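You operate a simulated robot arm through the tools that you are given. There is no shell and no other tool.

Carry out the task below with a simulated robot arm. There is one attempt and no reset: what you move stays moved.

JOB
Prime the glue pump on slow speed, then switch it off.
Fine: yellow valve open till the sight glass on the pipe is full, then shut; other valves untouched. Where these are worked on the way, their far stop is far enough and under half their travel is too little: yellow valve.

The check looks at the end state, three seconds after you hand in, the way a careful person would. Anything else that was tipped, shoved, dropped, spilled or broken makes it a failure.

ROBOT AND FRAMES
A 7-joint arm with a two-finger parallel gripper, fixed in place. Base frame: the origin is on the floor under the middle of its stand, x ahead of it, y to its left, z up. Units: cm, rad, N and s.
With the tool pointing down near the work surface it reaches from about 10 to 92 cm from the base axis. Its first joint turns from -2.897 to 2.897 rad. Payload 3.43 kg.
Tool frame: the origin (TCP) lies between the finger pads and is the grasp point; the fingertips stand 3 cm ahead of it; z points along the fingers, y is the line along which they close. The gripper opens to 9.4 cm. The fingers are 2.8 cm wide and 1 cm thick; the gripper's body (5 by 9.6 cm) begins 5.5 cm behind the TCP.
Orientation is that of the tool frame in the base frame, as a unit quaternion [w, x, y, z]. With the fingers straight down and closing along the base's y, the tool's x points along the base's -x, its y along +y and its z along -z.

CONTROLS
- The arm moves only by the tool nudge_tool. Its argument "targets" is a list of rows, each an object (a shift or turn left out is 0, a gripper value left out holds the last) with "travel": the shift along the tool's x, y, z in cm, a list of three; "turn": the turn, a rotation vector about the tool's x, y, z in rad, a list of three; "hand": the finger opening in cm, from 0 to 9.4. In form: [{"travel": [dx, dy, dz], "turn": [rx, ry, rz], "hand": hand}, ...]. A call has 1 to 20 rows; each row shifts and turns the commanded pose from where the row before left it, along the tool's axes as they then stand. Each row takes 0.2 s and may step no farther than 5 cm and 0.15 rad from the row before; otherwise, or with a gripper value out of range, the whole call is refused. A pose out of reach is approached as far as the arm can. The call stops where the force on the tool passes 90 N (or 10 N more than at its start, if that is more) or the arm is blocked; 0.2 s more then pass. Each finger travels about 4.5 cm/s and halts on what it meets, pressing with about 22 N; the grip force reading is that of the motor and also rises with nothing between the fingers. The clock runs only during rows and for 0.2 s after the last one: add rows that do not move to give the fingers time. The reply holds the time, the measured pose of the TCP, the force on the tool along the base axes, the opening and the grip force, in the units named above and with some noise, with the torque about the TCP (base axes, N m) and any sound that the robot's microphone picked up, and new pictures: "show" is both (left out), scene, wrist or none.
- Cameras (640 x 400 px; columns grow to the right, rows downward): "scene" is fixed at [21.9, -65.16, 111.94]; the picture's right is [0.76, -0.65, 0.00], its down [-0.42, -0.49, -0.76] and it looks along [0.49, 0.58, -0.65] (base axes); focal length 310 px, centre (320, 200). "wrist" rides on the gripper at [7.6, 1.4, -10.3] in the tool frame; the picture's right is [-0.18, 0.98, 0.00], its down [-0.75, -0.14, -0.64] and it looks along [-0.63, -0.12, 0.77] (tool axes); focal length 243 px, centre (320, 200). There is no depth. A picture from a camera that has moved, and an enlarged one, comes with that camera's place and axes in the base frame and with its lens.
- raise_lower(by): slides the trunk up (or, below 0, down) by that many cm; the arm rides with it, the base frame stays. It gives what a move gives, with no picture.
- enlarge(camera, box): a new picture of the part [left, top, right, bottom] of that camera's present view, enlarged. The clock stands still meanwhile.
- close_job(): hands the job in; it is judged then, once.

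Places have to be worked out from the pictures, the camera data and where the tool is seen. Open the gripper and draw the arm clear of the work before you hand the job in, unless the task says otherwise.

The tools are called after "Emit:" by a JSON object that holds its "name" and its "arguments". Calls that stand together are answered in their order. nudge_tool: Moves the arm, as the interface text tells. Its arguments: {"type":"object","properties":{"targets":{"type":"array","items":{"type":"object","properties":{"travel":{"type":"array","items":{"type":"number"}},"turn":{"type":"array","items":{"type":"number"}},"hand":{"type":"number"}}}},"show":{"type":"string","enum":["both","scene","wrist","none"]}},"required":["targets"]} The other tools are called the same way: raise_lower (by) moves the trunk up or down; enlarge (camera, box) takes an enlarged picture of a part of a camera's view; close_job () hands the job in.

At the start:

```text
time: 0.0
eef_pos: [46.4, -18.37, 62.9]
tool_rot: [0.0, 0.0, 1.0, 0.0]
force: [-0.6, -0.1, -0.8]
moment: [-0.02, 0.01, 0.0]
width: 9.42
gripper_force: 0.0
trunk travel left (down, up): [-21.6, 27.4]
```

scene: 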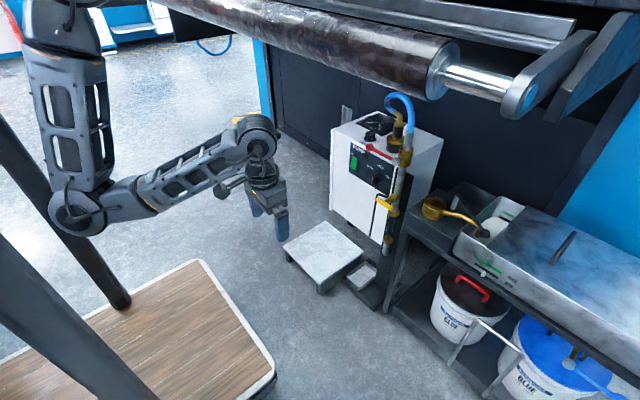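
wrist: 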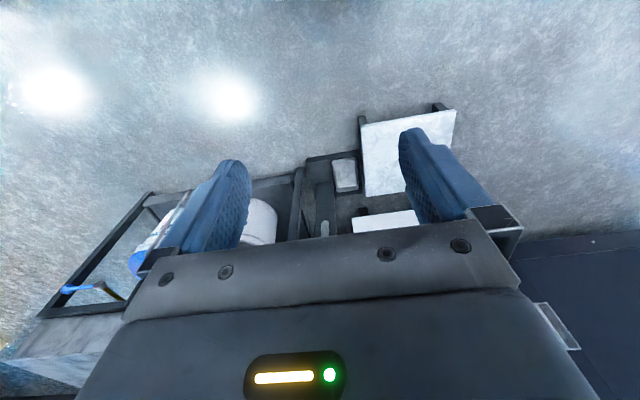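

I'll start by looking closer at the pump box, its controls and the pipe with valves in the scene view.

Emit:
{"name": "enlarge", "arguments": {"camera": "scene", "box": [320, 80, 450, 160]}}

Emit:
{"name": "enlarge", "arguments": {"camera": "scene", "box": [340, 140, 440, 260]}}

Emit:
{"name": "enlarge", "arguments": {"camera": "scene", "box": [320, 80, 640, 280]}}

```text
4.92 times, centred on (385, 120) of scene
camera zoom: at [21.9, -65.16, 111.94], right [0.76, -0.65, 0.0], down [-0.42, -0.49, -0.76], along [0.49, 0.58, -0.65], focal length 1528 px, centre (0, 594)
```

zoom: 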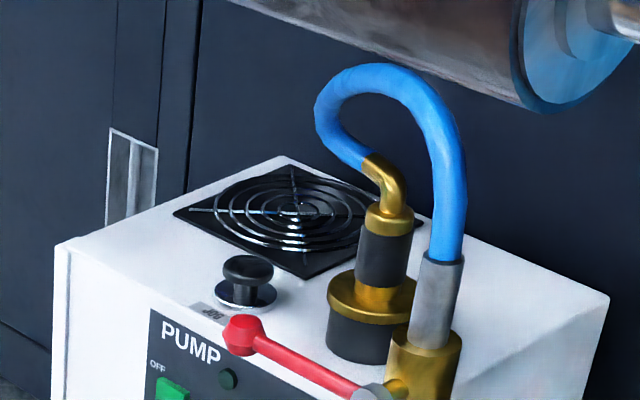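

```text
3.33 times, centred on (390, 200) of scene
camera zoom: at [21.9, -65.16, 111.94], right [0.76, -0.65, 0.0], down [-0.42, -0.49, -0.76], along [0.49, 0.58, -0.65], focal length 1034 px, centre (87, 200)
```

zoom: 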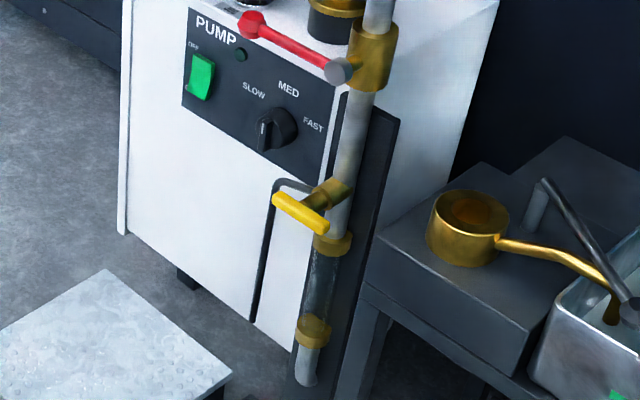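

```text
2.00 times, centred on (480, 180) of scene
camera zoom: at [21.9, -65.16, 111.94], right [0.76, -0.65, 0.0], down [-0.42, -0.49, -0.76], along [0.49, 0.58, -0.65], focal length 621 px, centre (0, 240)
```

zoom: 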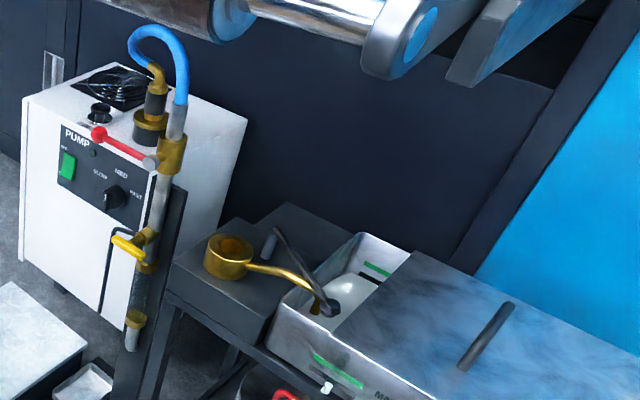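

The panel (rocker switch, knob with SLOW/MED/FAST) faces the robot (-x side), with the yellow T-handle valve and sight glass on the pipe to its right. I'll tilt the tool up in place so the wrist camera can see the panel from ahead.

Emit:
{"name": "nudge_tool", "arguments": {"targets": [{"turn": [0, -0.15, 0]}, {"turn": [0, -0.15, 0]}, {"turn": [0, -0.15, 0]}, {"turn": [0, -0.15, 0]}, {"turn": [0, -0.15, 0]}]}}

Emit:
{"name": "enlarge", "arguments": {"camera": "scene", "box": [345, 140, 410, 180]}}

```text
time: 1.2
eef_pos: [46.3, -18.33, 63.03]
tool_rot: [0.367, 0.0, 0.93, 0.0]
force: [-0.6, 0.9, 0.4]
moment: [0.0, -0.02, 0.03]
width: 9.42
gripper_force: 0.1
trunk travel left (down, up): [-21.6, 27.4]
camera wrist: at [33.73, -16.98, 65.25], right [0.14, 0.98, 0.13], down [0.11, -0.14, 0.98], along [0.98, -0.12, -0.13], focal length 243 px, centre (320, 200)
```

scene: 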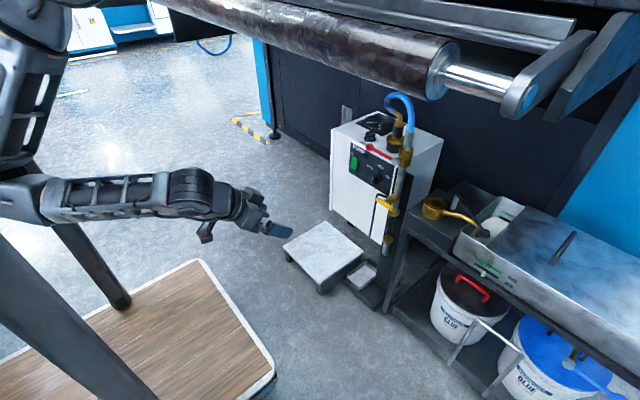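
wrist: 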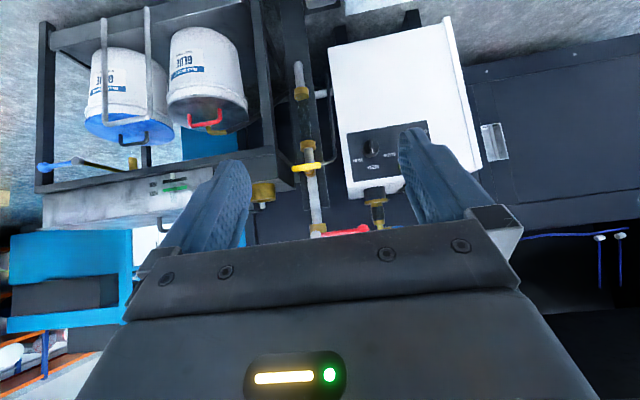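

```text
9.85 times, centred on (378, 160) of scene
camera zoom: at [21.9, -65.16, 111.94], right [0.76, -0.65, 0.0], down [-0.42, -0.49, -0.76], along [0.49, 0.58, -0.65], focal length 3055 px, centre (-246, 594)
```

zoom: 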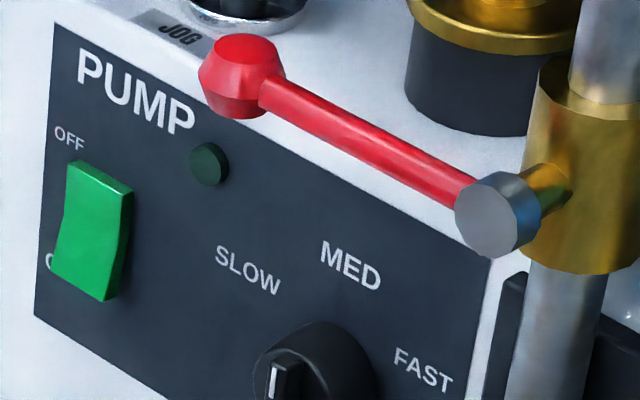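

Good view of the pipe and panel (picture upside down). I enlarge the wrist view on the panel, valve and sight glass to triangulate positions.

Emit:
{"name": "enlarge", "arguments": {"camera": "wrist", "box": [330, 90, 430, 220]}}

Emit:
{"name": "enlarge", "arguments": {"camera": "wrist", "box": [270, 50, 350, 150]}}

Emit:
{"name": "enlarge", "arguments": {"camera": "wrist", "box": [260, 130, 360, 250]}}

Emit:
{"name": "enlarge", "arguments": {"camera": "scene", "box": [365, 180, 425, 260]}}

Emit:
{"name": "enlarge", "arguments": {"camera": "scene", "box": [350, 155, 410, 195]}}

```text
3.08 times, centred on (380, 155) of wrist
camera zoom: at [33.73, -16.98, 65.25], right [0.14, 0.98, 0.13], down [0.11, -0.14, 0.98], along [0.98, -0.12, -0.13], focal length 746 px, centre (135, 338)
```

zoom: 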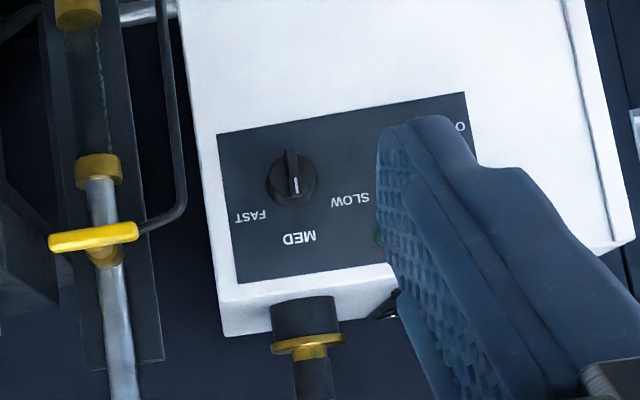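

```text
4.00 times, centred on (310, 100) of wrist
camera zoom: at [33.73, -16.98, 65.25], right [0.14, 0.98, 0.13], down [0.11, -0.14, 0.98], along [0.98, -0.12, -0.13], focal length 970 px, centre (360, 600)
```

zoom: 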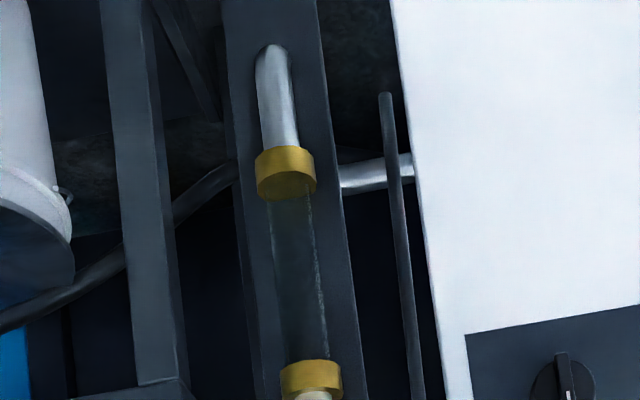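

```text
3.33 times, centred on (310, 190) of wrist
camera zoom: at [33.73, -16.98, 65.25], right [0.14, 0.98, 0.13], down [0.11, -0.14, 0.98], along [0.98, -0.12, -0.13], focal length 809 px, centre (353, 233)
```

zoom: 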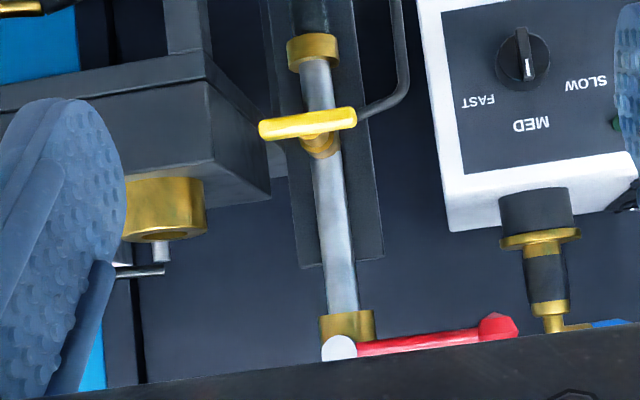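

```text
5.00 times, centred on (395, 220) of scene
camera zoom: at [21.9, -65.16, 111.94], right [0.76, -0.65, 0.0], down [-0.42, -0.49, -0.76], along [0.49, 0.58, -0.65], focal length 1552 px, centre (-55, 100)
```

zoom: 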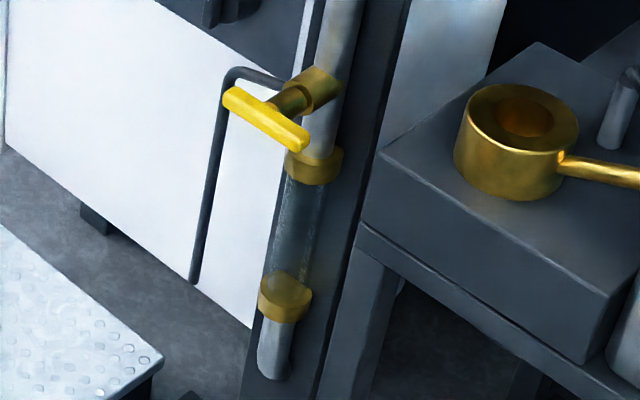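

```text
10.00 times, centred on (380, 175) of scene
camera zoom: at [21.9, -65.16, 111.94], right [0.76, -0.65, 0.0], down [-0.42, -0.49, -0.76], along [0.49, 0.58, -0.65], focal length 3103 px, centre (-280, 450)
```

zoom: 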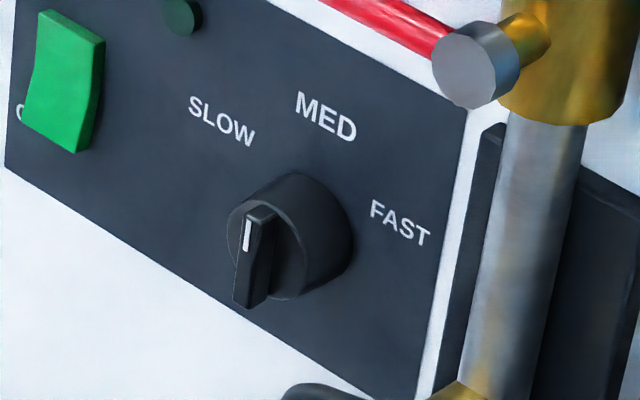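

From both views I estimate: knob at about (94,-10,46) pointing to MED, yellow T-handle (horizontal) at about (81,-25,51.5), red lever at z≈65 (keep away), rocker near (93,0,48). I'll move the wrist camera closer at the present tilt to refine these.

Emit:
{"name": "nudge_tool", "arguments": {"targets": [{"travel": [-1.0, 0.8, 4.21]}, {"travel": [-1.0, 0.8, 4.21]}, {"travel": [-1.0, 0.8, 4.21]}, {"travel": [-1.0, 0.8, 4.21]}, {"travel": [-1.0, 0.8, 4.21]}, {"travel": [0, 0, 0]}]}}

```text
time: 2.6
eef_pos: [64.28, -14.19, 50.95]
tool_rot: [0.366, 0.0, 0.93, 0.0]
force: [0.6, -0.1, 0.2]
moment: [0.0, 0.02, -0.03]
width: 9.38
gripper_force: 0.2
trunk travel left (down, up): [-21.6, 27.4]
camera wrist: at [51.69, -12.91, 53.28], right [0.13, 0.98, 0.13], down [0.11, -0.14, 0.98], along [0.98, -0.12, -0.13], focal length 243 px, centre (320, 200)
```

scene: 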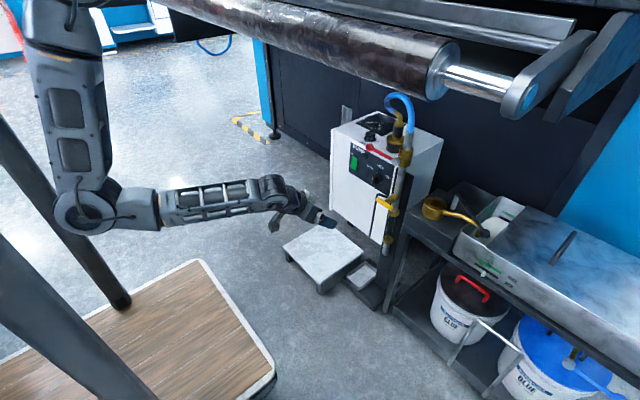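
wrist: 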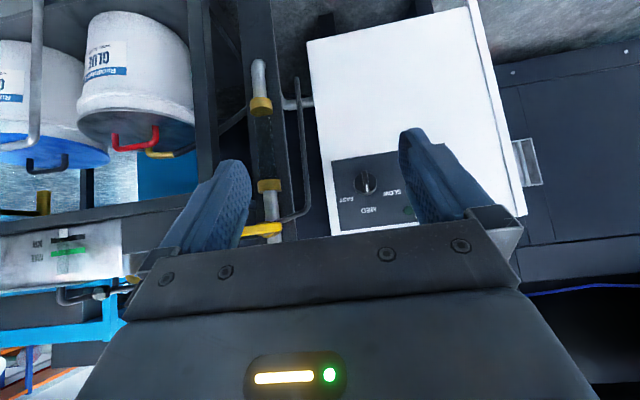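

I enlarge the closer wrist view on the knob/panel and on the valve/sight glass.

Emit:
{"name": "enlarge", "arguments": {"camera": "wrist", "box": [320, 140, 430, 240]}}

Emit:
{"name": "enlarge", "arguments": {"camera": "wrist", "box": [225, 50, 335, 245]}}

```text
4.00 times, centred on (375, 190) of wrist
camera zoom: at [51.69, -12.91, 53.28], right [0.13, 0.98, 0.13], down [0.11, -0.14, 0.98], along [0.98, -0.12, -0.13], focal length 970 px, centre (100, 240)
```

zoom: 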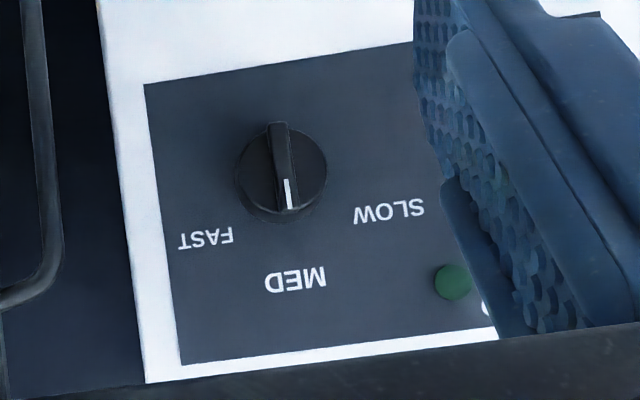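

```text
2.05 times, centred on (280, 148) of wrist
camera zoom: at [51.69, -12.91, 53.28], right [0.13, 0.98, 0.13], down [0.11, -0.14, 0.98], along [0.98, -0.12, -0.13], focal length 498 px, centre (402, 308)
```

zoom: 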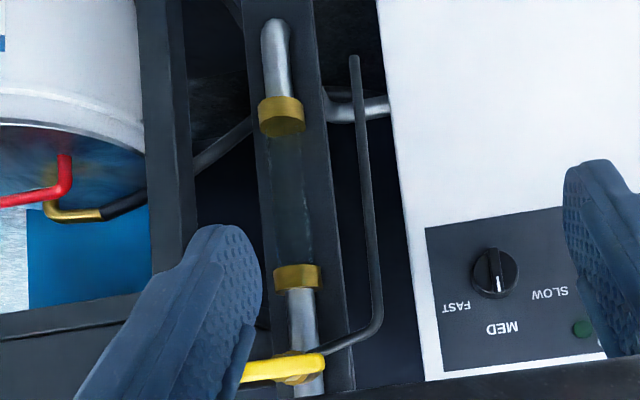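

Refined estimate: knob bar about 0.8 cm thick, 4 cm long, centre at y≈-9.4, z≈45.2, x≈94-96, pointing at MED. Now I level the tool to point along +x and move to about 15 cm in front of the knob with the fingers partly closed.

Emit:
{"name": "nudge_tool", "arguments": {"targets": [{"turn": [0, -0.1368, 0], "hand": 5}, {"turn": [0, -0.1368, 0]}, {"turn": [0, -0.1368, 0]}, {"turn": [0, -0.1368, 0]}, {"turn": [0, -0.1368, 0]}, {"turn": [0, -0.1368, 0]}, {"travel": [1.44, 1.2, 3.4]}, {"travel": [1.44, 1.2, 3.4]}, {"travel": [1.44, 1.2, 3.4]}, {"travel": [1.44, 1.2, 3.4]}, {"travel": [0, 0, 0]}]}}

```text
time: 5.0
eef_pos: [78.2, -9.51, 44.94]
tool_rot: [0.707, 0.0, 0.707, 0.001]
force: [0.7, 1.0, 0.6]
moment: [0.01, -0.02, 0.03]
width: 5.01
gripper_force: 0.0
trunk travel left (down, up): [-21.6, 27.4]
camera wrist: at [67.93, -8.22, 37.39], right [0.0, 0.98, 0.19], down [-0.64, -0.14, 0.75], along [0.77, -0.12, 0.63], focal length 243 px, centre (320, 200)
```

scene: 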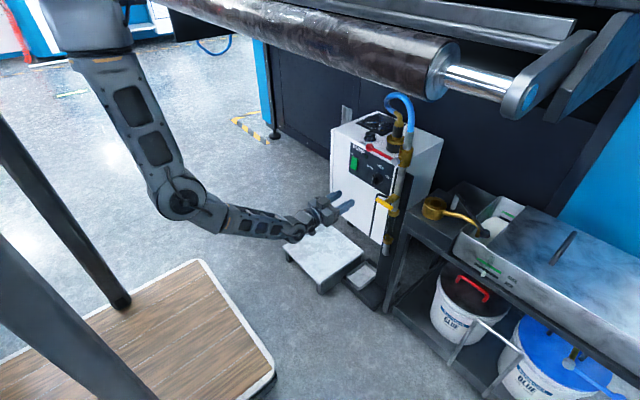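
wrist: 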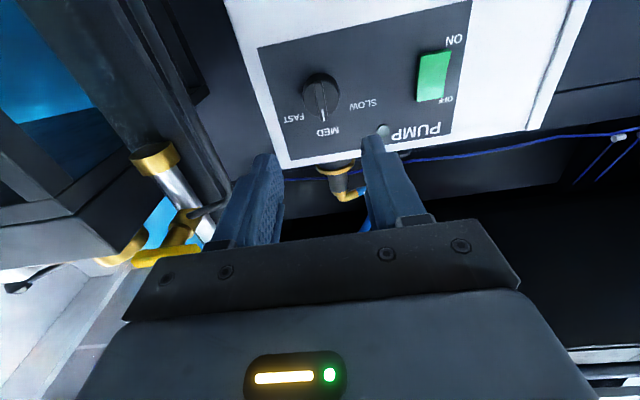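

The tool is level and the panel with knob and rocker is well visible. I enlarge it for precise positions.

Emit:
{"name": "enlarge", "arguments": {"camera": "wrist", "box": [250, 20, 410, 120]}}

Emit:
{"name": "enlarge", "arguments": {"camera": "wrist", "box": [370, 20, 480, 150]}}

```text
4.00 times, centred on (330, 70) of wrist
camera zoom: at [67.93, -8.22, 37.39], right [0.0, 0.98, 0.19], down [-0.64, -0.14, 0.75], along [0.77, -0.12, 0.63], focal length 970 px, centre (280, 720)
```

zoom: 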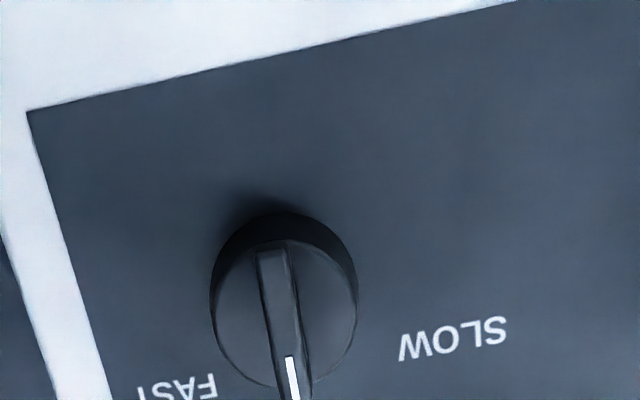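

```text
3.08 times, centred on (425, 85) of wrist
camera zoom: at [67.93, -8.22, 37.39], right [0.0, 0.98, 0.19], down [-0.64, -0.14, 0.75], along [0.77, -0.12, 0.63], focal length 746 px, centre (-3, 554)
```

zoom: 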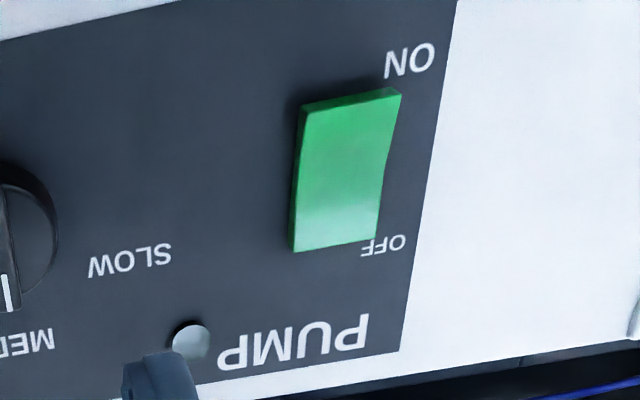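

Knob bar front centre is about (93.8,-9.55,45.5); the rocker's lower half is ON and its OFF (upper) half is pressed in. I narrow the opening to 3 cm and advance until the fingertips are just in front of the knob bar.

Emit:
{"name": "nudge_tool", "arguments": {"targets": [{"travel": [-0.25, 0, 3.6], "hand": 3}, {"travel": [-0.25, 0, 3.6]}, {"travel": [0, 0, 3.6]}, {"travel": [0, 0, 0]}]}}

```text
time: 5.8
eef_pos: [82.03, -25.67, 45.57]
tool_rot: [0.704, 0.106, 0.695, -0.104]
force: [-37.3, 7.6, 22.6]
moment: [0.44, -0.45, 0.92]
width: 2.86
gripper_force: 0.0
trunk travel left (down, up): [-21.6, 27.4]
stopped in row 3: the force on the tool passed its limit at 197 N (the readings are from after the stop); the commanded pose is now the measured one
camera wrist: at [72.76, -21.41, 37.75], right [0.29, 0.94, 0.19], down [-0.66, 0.05, 0.75], along [0.69, -0.34, 0.64], focal length 243 px, centre (320, 200)
```

scene: 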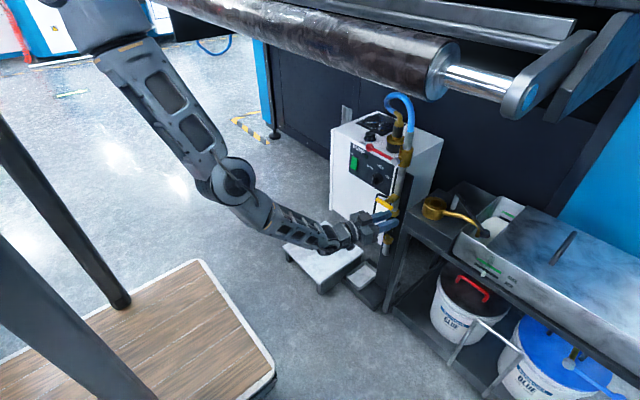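
wrist: 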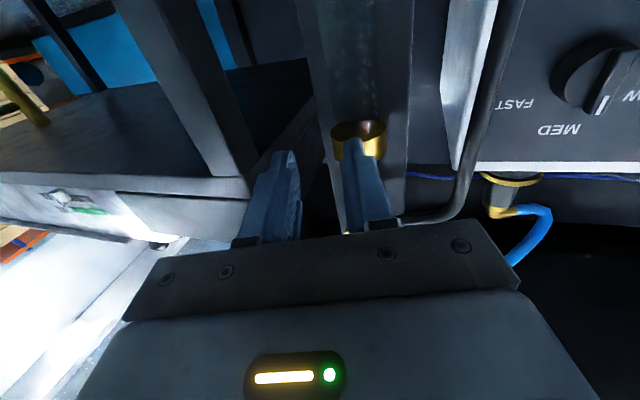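

The arm unexpectedly swung to y≈-26 and touched something near the pipe. Before doing anything I look carefully at what is touching and the states of valve, knob and rod.

Emit:
{"name": "enlarge", "arguments": {"camera": "scene", "box": [340, 140, 440, 260]}}

Emit:
{"name": "enlarge", "arguments": {"camera": "wrist", "box": [480, 0, 640, 110]}}

Emit:
{"name": "enlarge", "arguments": {"camera": "wrist", "box": [220, 90, 500, 260]}}

Emit:
{"name": "enlarge", "arguments": {"camera": "scene", "box": [160, 120, 420, 290]}}

```text
3.33 times, centred on (390, 200) of scene
camera zoom: at [21.9, -65.16, 111.94], right [0.76, -0.65, 0.0], down [-0.42, -0.49, -0.76], along [0.49, 0.58, -0.65], focal length 1034 px, centre (87, 200)
```

zoom: 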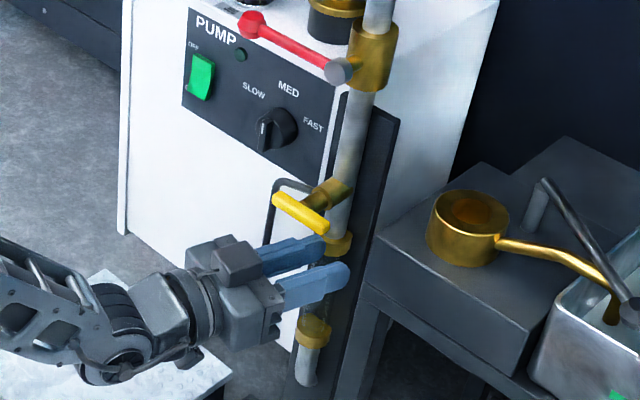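

```text
3.64 times, centred on (560, 55) of wrist
camera zoom: at [72.76, -21.41, 37.75], right [0.29, 0.94, 0.19], down [-0.66, 0.05, 0.75], along [0.69, -0.34, 0.64], focal length 882 px, centre (-553, 727)
```

zoom: 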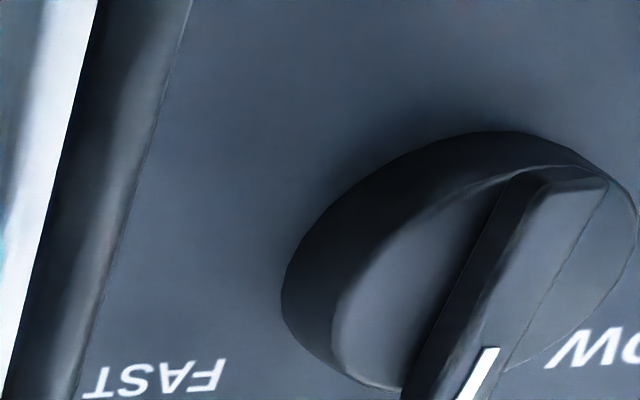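

```text
2.29 times, centred on (360, 175) of wrist
camera zoom: at [72.76, -21.41, 37.75], right [0.29, 0.94, 0.19], down [-0.66, 0.05, 0.75], along [0.69, -0.34, 0.64], focal length 555 px, centre (229, 257)
```

zoom: 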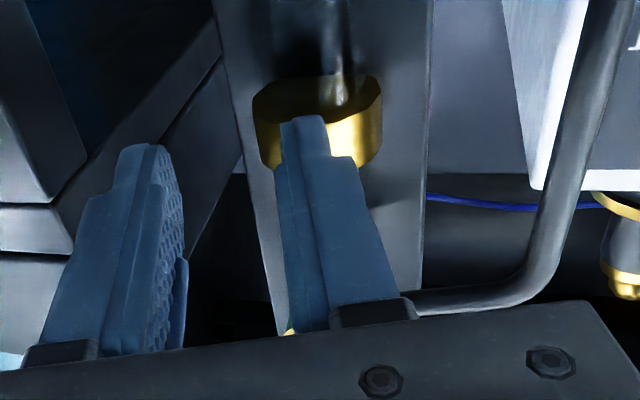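

```text
2.35 times, centred on (290, 205) of scene
camera zoom: at [21.9, -65.16, 111.94], right [0.76, -0.65, 0.0], down [-0.42, -0.49, -0.76], along [0.49, 0.58, -0.65], focal length 730 px, centre (391, 188)
```

zoom: 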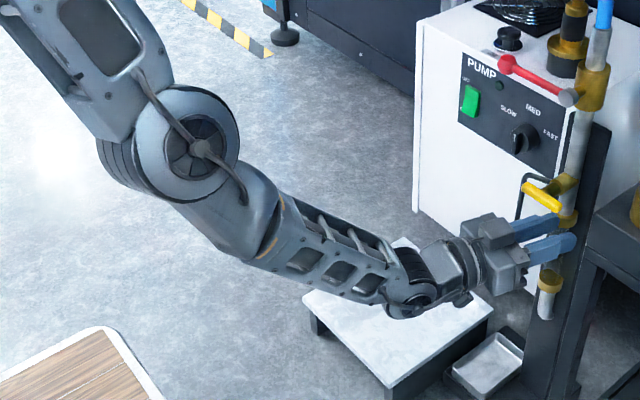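

Nothing looks displaced (handle, knob and rocker unchanged); one finger was pressed on the sight-glass collar, likely because the forearm slopes down and the wrist ran into a joint limit. I back straight out along the tool first in small steps.

Emit:
{"name": "nudge_tool", "arguments": {"targets": [{"travel": [0, 0, -1.5]}, {"travel": [0, 0, -2.5]}, {"travel": [0, 0, -3]}, {"travel": [0, 0, -3]}, {"travel": [0, 0, -3]}, {"travel": [0, 0, -3]}]}}

```text
time: 7.2
eef_pos: [66.86, -20.96, 45.05]
tool_rot: [0.702, 0.106, 0.697, -0.104]
force: [0.5, -0.3, -0.2]
moment: [-0.03, -0.04, -0.04]
width: 2.99
gripper_force: 0.1
trunk travel left (down, up): [-21.6, 27.4]
camera wrist: at [57.43, -16.73, 37.38], right [0.29, 0.94, 0.19], down [-0.66, 0.05, 0.75], along [0.69, -0.34, 0.64], focal length 243 px, centre (320, 200)
```

scene: 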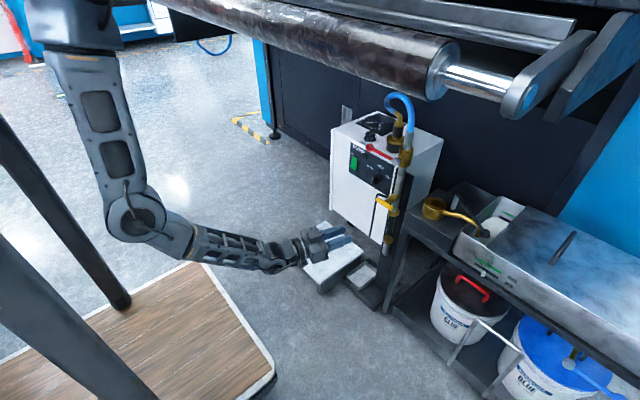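
wrist: 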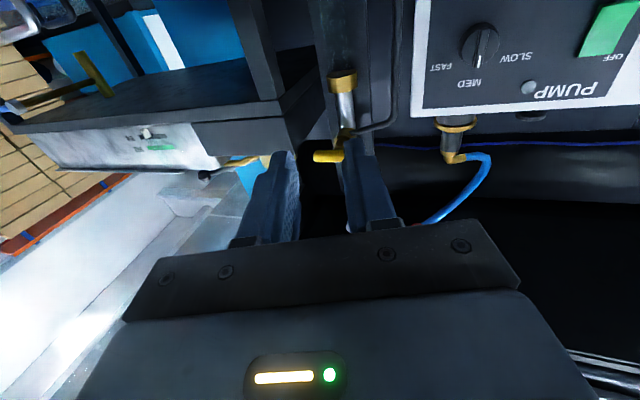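

The arm is free again. I straighten the yaw, pull back and up a little; then I'll lower the trunk so the forearm isn't sloping steeply down and the reach at panel height is larger.

Emit:
{"name": "nudge_tool", "arguments": {"targets": [{"turn": [-0.1, 0, 0]}, {"turn": [-0.1, 0, 0]}, {"turn": [-0.098, 0, 0]}, {"travel": [-3.5, 1.8, -2]}, {"travel": [-3.5, 1.8, -2]}, {"travel": [-3.5, 1.8, -2]}, {"travel": [-3.5, 1.8, -2]}, {"travel": [0, 0, 0]}]}}

```text
time: 9.0
eef_pos: [58.7, -13.74, 58.95]
tool_rot: [0.71, 0.001, 0.705, 0.0]
force: [-0.2, -0.7, 0.2]
moment: [0.0, 0.03, -0.03]
width: 3.04
gripper_force: 0.0
trunk travel left (down, up): [-21.6, 27.4]
camera wrist: at [48.48, -12.35, 51.22], right [0.0, 0.98, 0.19], down [-0.65, -0.14, 0.75], along [0.76, -0.12, 0.64], focal length 243 px, centre (320, 200)
```

scene: 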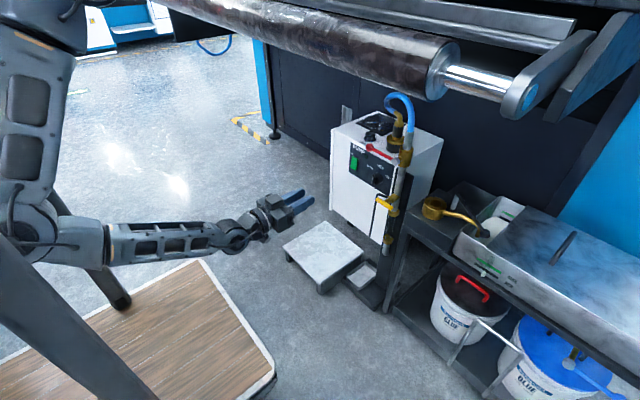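
wrist: 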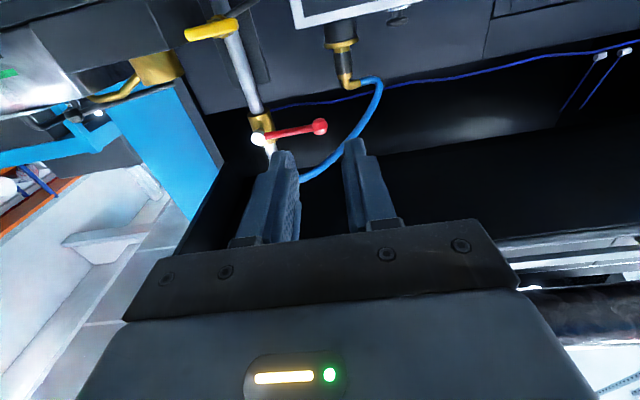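

Tool is level and free at (58.7,-13.7,59). Now I lower the trunk.

Emit:
{"name": "raise_lower", "arguments": {"by": -18}}

```text
time: 11.0
eef_pos: [58.77, -13.61, 40.93]
tool_rot: [0.709, 0.002, 0.705, -0.001]
force: [-0.2, -0.4, -0.2]
moment: [-0.01, 0.0, -0.01]
width: 3.01
gripper_force: 0.1
trunk travel left (down, up): [-3.6, 45.4]
```

Lowered to z≈41. I now align with the knob (y≈-9.5, z≈45.5) and advance to x≈78 in modest steps.

Emit:
{"name": "nudge_tool", "arguments": {"targets": [{"travel": [-1.15, 1.0, 3]}, {"travel": [-1.15, 1.0, 3]}, {"travel": [-1.15, 1.0, 3]}, {"travel": [-1.15, 1.05, 3]}, {"travel": [0, 0, 2.5]}, {"travel": [0, 0, 2.5]}, {"travel": [0, 0, 2.5]}, {"travel": [0, 0, 0]}]}}

```text
time: 12.8
eef_pos: [78.2, -9.76, 45.5]
tool_rot: [0.71, 0.0, 0.705, 0.001]
force: [-0.2, 0.0, 0.8]
moment: [0.0, 0.04, -0.01]
width: 2.96
gripper_force: 0.0
trunk travel left (down, up): [-3.6, 45.4]
camera wrist: at [67.99, -8.49, 37.77], right [0.0, 0.98, 0.19], down [-0.65, -0.14, 0.75], along [0.76, -0.12, 0.64], focal length 243 px, centre (320, 200)
```

scene: 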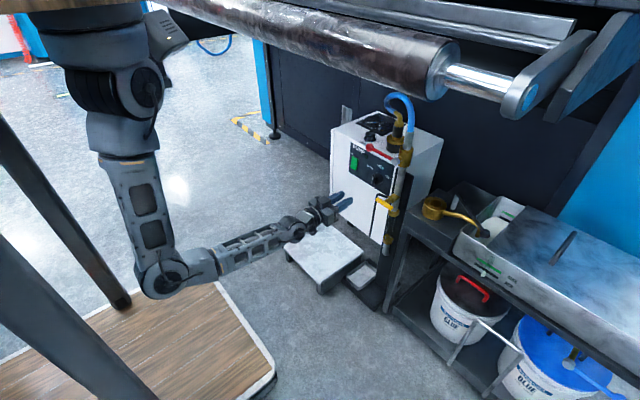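
wrist: 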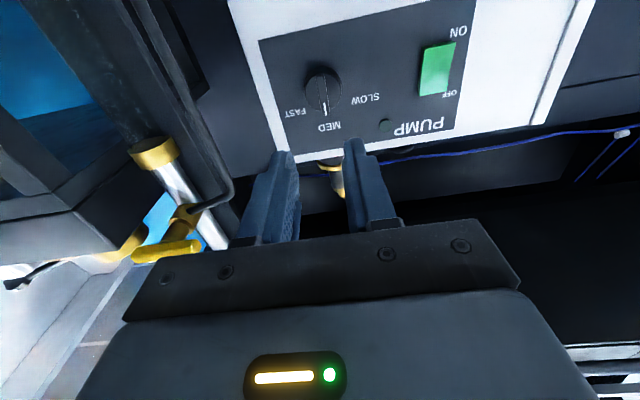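

The arm now has a comfortable posture. I advance in 2 cm steps to put the fingertips about 2-3 cm in front of the knob bar, then look.

Emit:
{"name": "nudge_tool", "arguments": {"targets": [{"travel": [0, 0.1, 2]}, {"travel": [0, 0.1, 2]}, {"travel": [0, 0, 2]}, {"travel": [0, 0, 2]}, {"travel": [0, 0, 1.5]}, {"travel": [0, 0, 0]}]}}

Emit:
{"name": "enlarge", "arguments": {"camera": "wrist", "box": [230, 60, 430, 240]}}

Emit:
{"name": "enlarge", "arguments": {"camera": "scene", "box": [310, 140, 410, 240]}}

```text
time: 14.2
eef_pos: [87.98, -9.48, 45.7]
tool_rot: [0.71, 0.0, 0.704, 0.001]
force: [0.3, -0.2, -0.6]
moment: [-0.01, 0.0, 0.0]
width: 3.01
gripper_force: 0.1
trunk travel left (down, up): [-3.6, 45.4]
camera wrist: at [77.64, -8.13, 37.99], right [0.0, 0.98, 0.19], down [-0.65, -0.14, 0.75], along [0.76, -0.12, 0.64], focal length 243 px, centre (320, 200)
```

scene: 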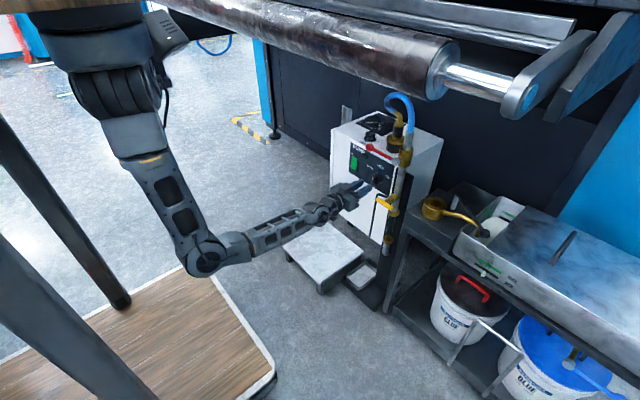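
wrist: 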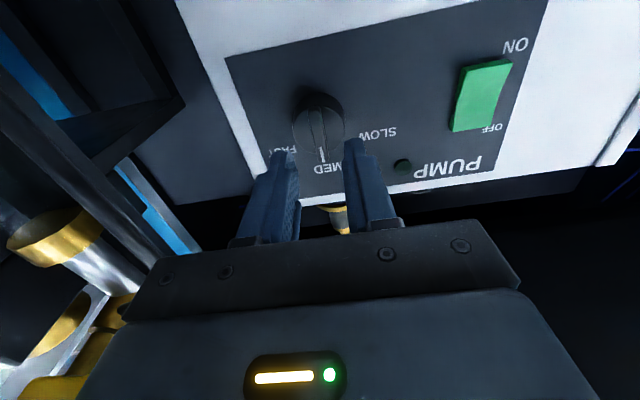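

```text
2.22 times, centred on (330, 150) of wrist
camera zoom: at [77.64, -8.13, 37.99], right [0.0, 0.98, 0.19], down [-0.65, -0.14, 0.75], along [0.76, -0.12, 0.64], focal length 539 px, centre (298, 311)
```

zoom: 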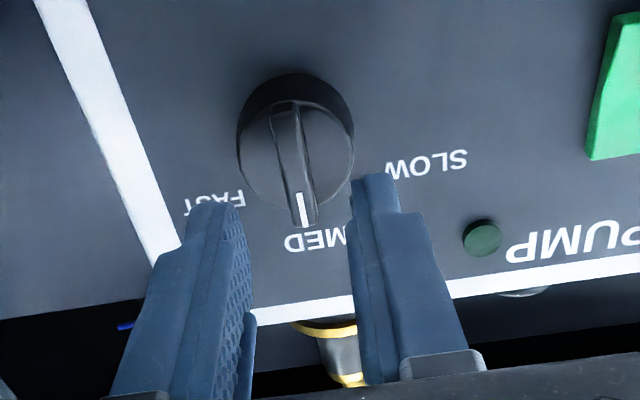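

```text
4.00 times, centred on (360, 190) of scene
camera zoom: at [21.9, -65.16, 111.94], right [0.76, -0.65, 0.0], down [-0.42, -0.49, -0.76], along [0.49, 0.58, -0.65], focal length 1241 px, centre (160, 240)
```

zoom: 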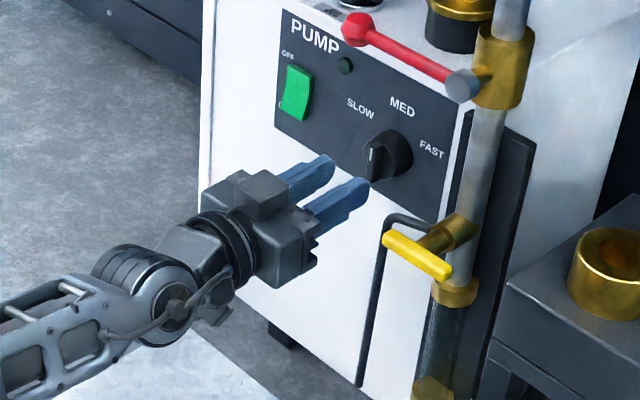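

The bar lies between the fingers; its front centre is at about (94.2,-9.6,45.4). I advance 3.8 cm so the fingertips flank the bar just short of the knob disc.

Emit:
{"name": "nudge_tool", "arguments": {"targets": [{"travel": [0.15, -0.1, 1.3]}, {"travel": [0.1, 0, 1.3]}, {"travel": [0, 0, 1.2]}, {"travel": [0, 0, 0]}]}}

Emit:
{"name": "enlarge", "arguments": {"camera": "wrist", "box": [230, 80, 430, 240]}}

Emit:
{"name": "enlarge", "arguments": {"camera": "scene", "box": [340, 150, 410, 200]}}

```text
time: 15.2
eef_pos: [91.46, -9.63, 45.57]
tool_rot: [0.71, 0.0, 0.704, 0.001]
force: [-0.6, 0.0, 0.3]
moment: [0.01, -0.03, 0.01]
width: 3.0
gripper_force: 0.0
trunk travel left (down, up): [-3.6, 45.4]
camera wrist: at [81.34, -8.26, 37.85], right [0.0, 0.98, 0.19], down [-0.65, -0.14, 0.75], along [0.76, -0.12, 0.64], focal length 243 px, centre (320, 200)
```

scene: 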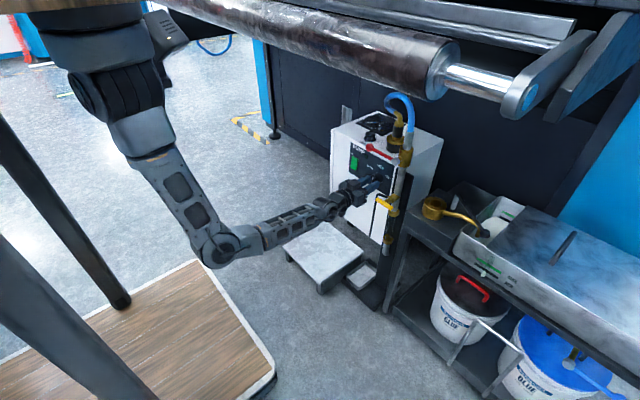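
wrist: 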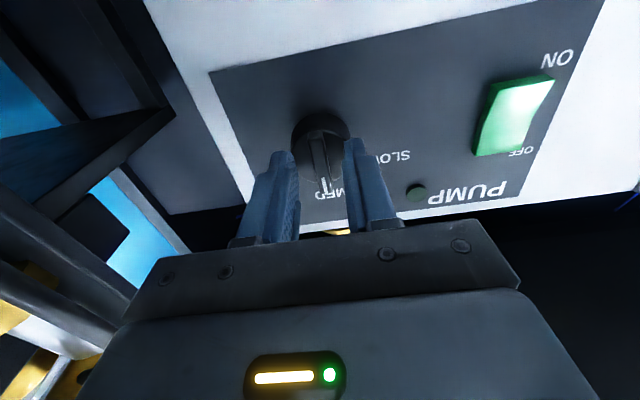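

```text
2.50 times, centred on (330, 160) of wrist
camera zoom: at [81.34, -8.26, 37.85], right [0.0, 0.98, 0.19], down [-0.65, -0.14, 0.75], along [0.76, -0.12, 0.64], focal length 606 px, centre (295, 300)
```

zoom: 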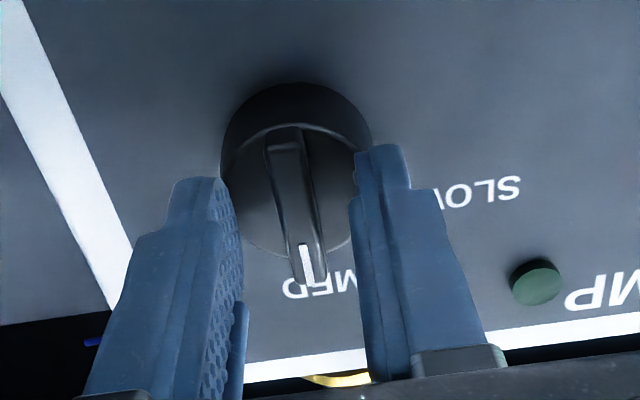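

```text
8.00 times, centred on (375, 175) of scene
camera zoom: at [21.9, -65.16, 111.94], right [0.76, -0.65, 0.0], down [-0.42, -0.49, -0.76], along [0.49, 0.58, -0.65], focal length 2482 px, centre (-120, 400)
```

zoom: 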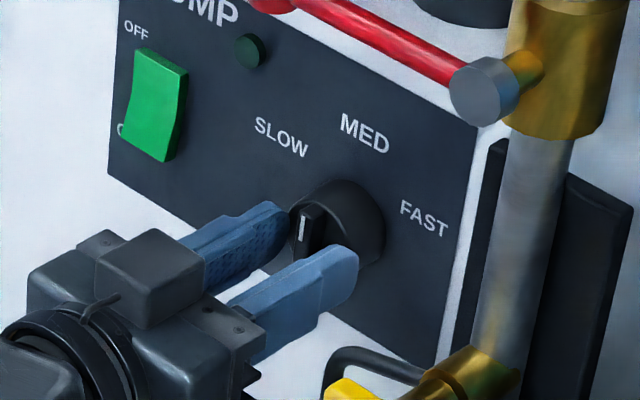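

Fingertips are flanking the bar and centred. I go 0.6 cm deeper for a better hold, then close.

Emit:
{"name": "nudge_tool", "arguments": {"targets": [{"travel": [0, 0, 0.3]}, {"travel": [0, 0, 0.3]}, {"travel": [0, 0, 0], "hand": 0.3}, {"travel": [0, 0, 0]}, {"travel": [0, 0, 0]}, {"travel": [0, 0, 0]}]}}

Emit:
{"name": "enlarge", "arguments": {"camera": "wrist", "box": [230, 80, 430, 240]}}

Emit:
{"name": "enlarge", "arguments": {"camera": "scene", "box": [340, 150, 410, 200]}}

```text
time: 15.7
eef_pos: [91.8, -9.62, 45.55]
tool_rot: [0.711, 0.003, 0.703, 0.002]
force: [-125.8, 1.6, 14.5]
moment: [0.01, 0.3, 1.7]
width: 3.02
gripper_force: 0.2
trunk travel left (down, up): [-3.6, 45.4]
stopped in row 2: the force on the tool passed its limit at 110 N (the readings are from after the stop); the commanded pose is now the measured one
camera wrist: at [81.49, -8.17, 37.8], right [0.0, 0.98, 0.19], down [-0.65, -0.14, 0.75], along [0.76, -0.13, 0.64], focal length 243 px, centre (320, 200)
```

scene: 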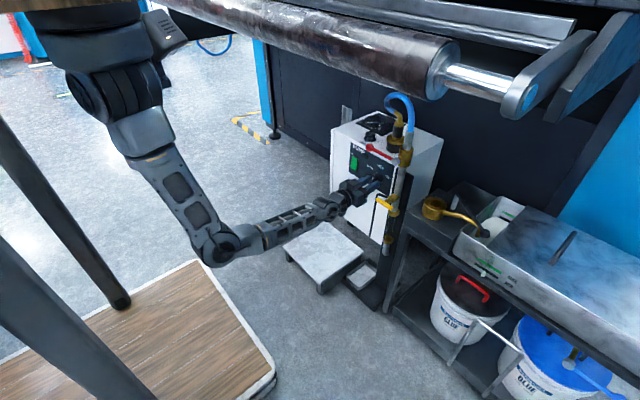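
wrist: 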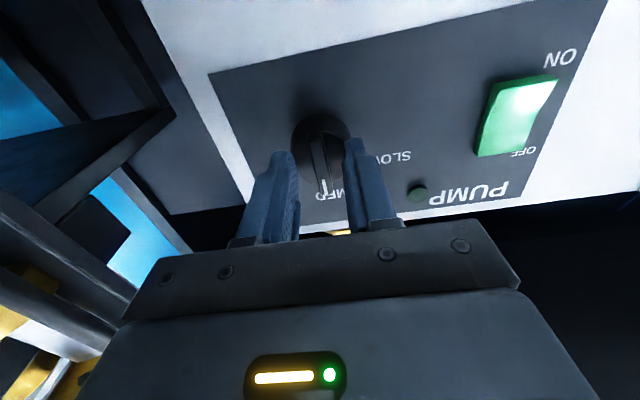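

```text
2.50 times, centred on (330, 160) of wrist
camera zoom: at [81.49, -8.17, 37.8], right [0.0, 0.98, 0.19], down [-0.65, -0.14, 0.75], along [0.76, -0.13, 0.64], focal length 606 px, centre (295, 300)
```

zoom: 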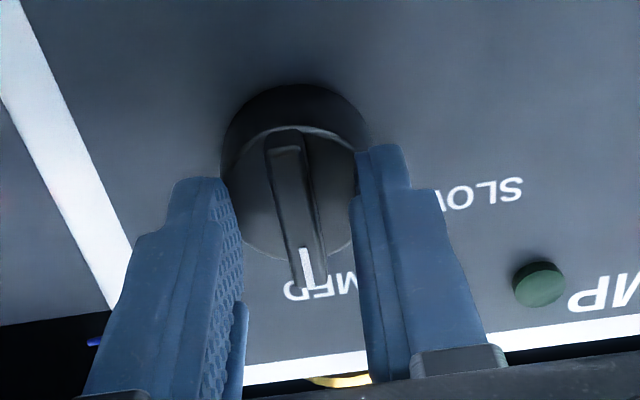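

```text
8.00 times, centred on (375, 175) of scene
camera zoom: at [21.9, -65.16, 111.94], right [0.76, -0.65, 0.0], down [-0.42, -0.49, -0.76], along [0.49, 0.58, -0.65], focal length 2482 px, centre (-120, 400)
```

zoom: 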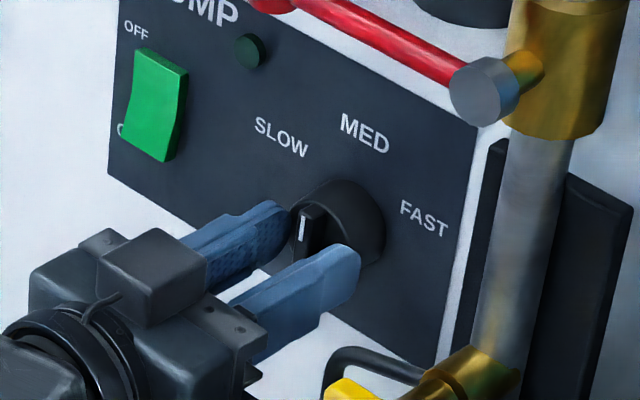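

The fingertips touched the knob's disc (at tip x≈94.8). I back off 0.3 cm to release the push and then close on the bar.

Emit:
{"name": "nudge_tool", "arguments": {"targets": [{"travel": [0, 0, -0.35]}, {"travel": [0, 0, 0], "hand": 0.3}, {"travel": [0, 0, 0]}, {"travel": [0, 0, 0]}, {"travel": [0, 0, 0]}]}}

Emit:
{"name": "enlarge", "arguments": {"camera": "wrist", "box": [230, 80, 430, 240]}}

```text
time: 16.9
eef_pos: [91.35, -9.52, 45.42]
tool_rot: [0.709, 0.001, 0.705, 0.002]
force: [10.8, 5.8, 0.3]
moment: [-0.03, 0.45, 0.1]
width: 0.89
gripper_force: 42.3
trunk travel left (down, up): [-3.6, 45.4]
camera wrist: at [81.21, -8.16, 37.6], right [0.0, 0.98, 0.19], down [-0.65, -0.14, 0.75], along [0.76, -0.12, 0.64], focal length 243 px, centre (320, 200)
```

scene: 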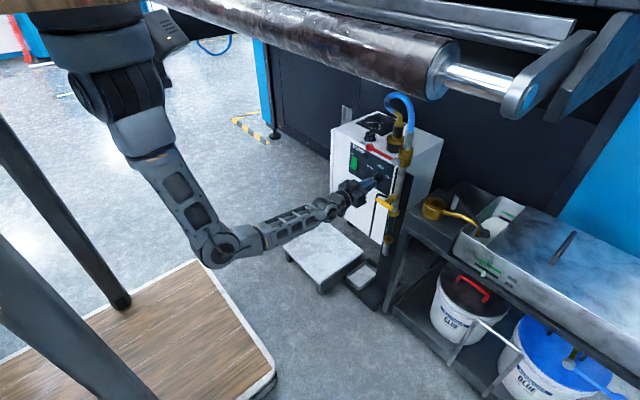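
wrist: 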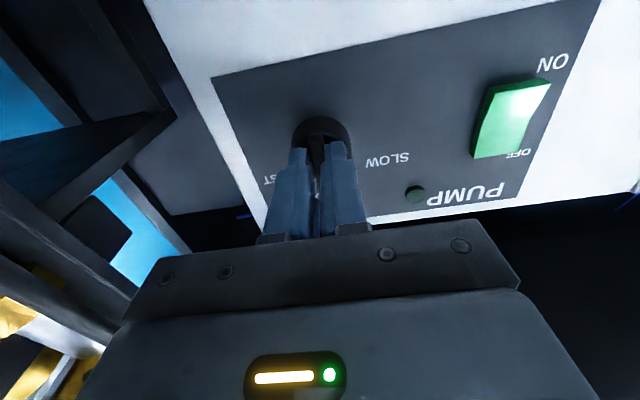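

```text
2.50 times, centred on (330, 160) of wrist
camera zoom: at [81.21, -8.16, 37.6], right [0.0, 0.98, 0.19], down [-0.65, -0.14, 0.75], along [0.76, -0.12, 0.64], focal length 606 px, centre (295, 300)
```

zoom: 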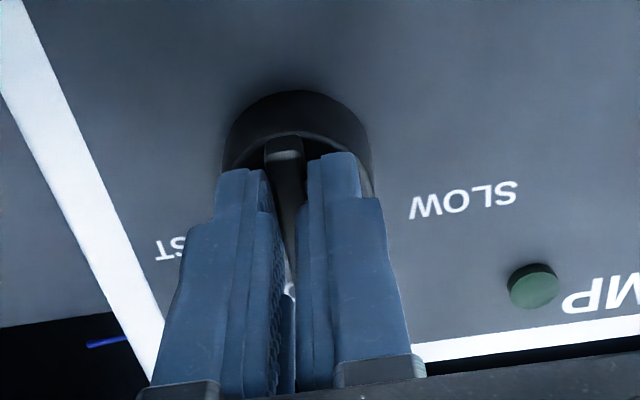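

The bar is gripped (0.89 cm). I turn it counter-clockwise (seen from the front) toward SLOW, first 0.5 rad.

Emit:
{"name": "nudge_tool", "arguments": {"targets": [{"turn": [0, 0, -0.1]}, {"turn": [0, 0, -0.1]}, {"turn": [0, 0, -0.1]}, {"turn": [0, 0, -0.1]}, {"turn": [0, 0, -0.1]}]}}

Emit:
{"name": "enlarge", "arguments": {"camera": "scene", "box": [340, 150, 410, 200]}}

```text
time: 18.1
eef_pos: [91.32, -9.66, 45.48]
tool_rot: [0.687, -0.173, 0.683, -0.176]
force: [-9.2, -3.1, -3.3]
moment: [0.03, -1.04, 0.67]
width: 0.89
gripper_force: 42.7
trunk travel left (down, up): [-3.6, 45.4]
camera wrist: at [81.2, -12.15, 37.88], right [0.01, 0.95, -0.31], down [-0.65, 0.24, 0.73], along [0.76, 0.19, 0.62], focal length 243 px, centre (320, 200)
```

scene: 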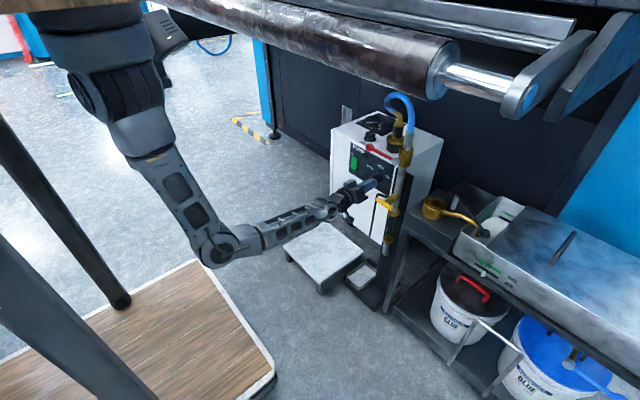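
wrist: 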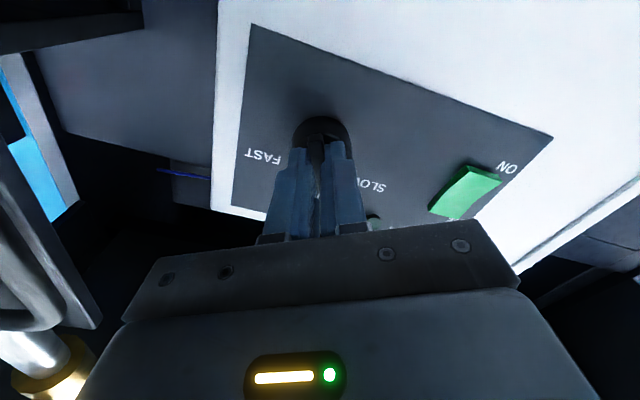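

```text
8.00 times, centred on (375, 175) of scene
camera zoom: at [21.9, -65.16, 111.94], right [0.76, -0.65, 0.0], down [-0.42, -0.49, -0.76], along [0.49, 0.58, -0.65], focal length 2482 px, centre (-120, 400)
```

zoom: 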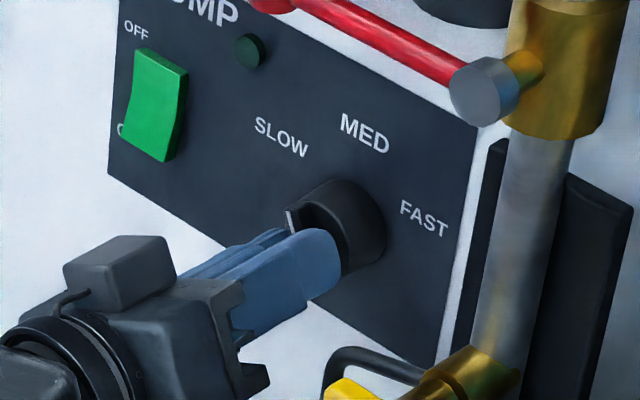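

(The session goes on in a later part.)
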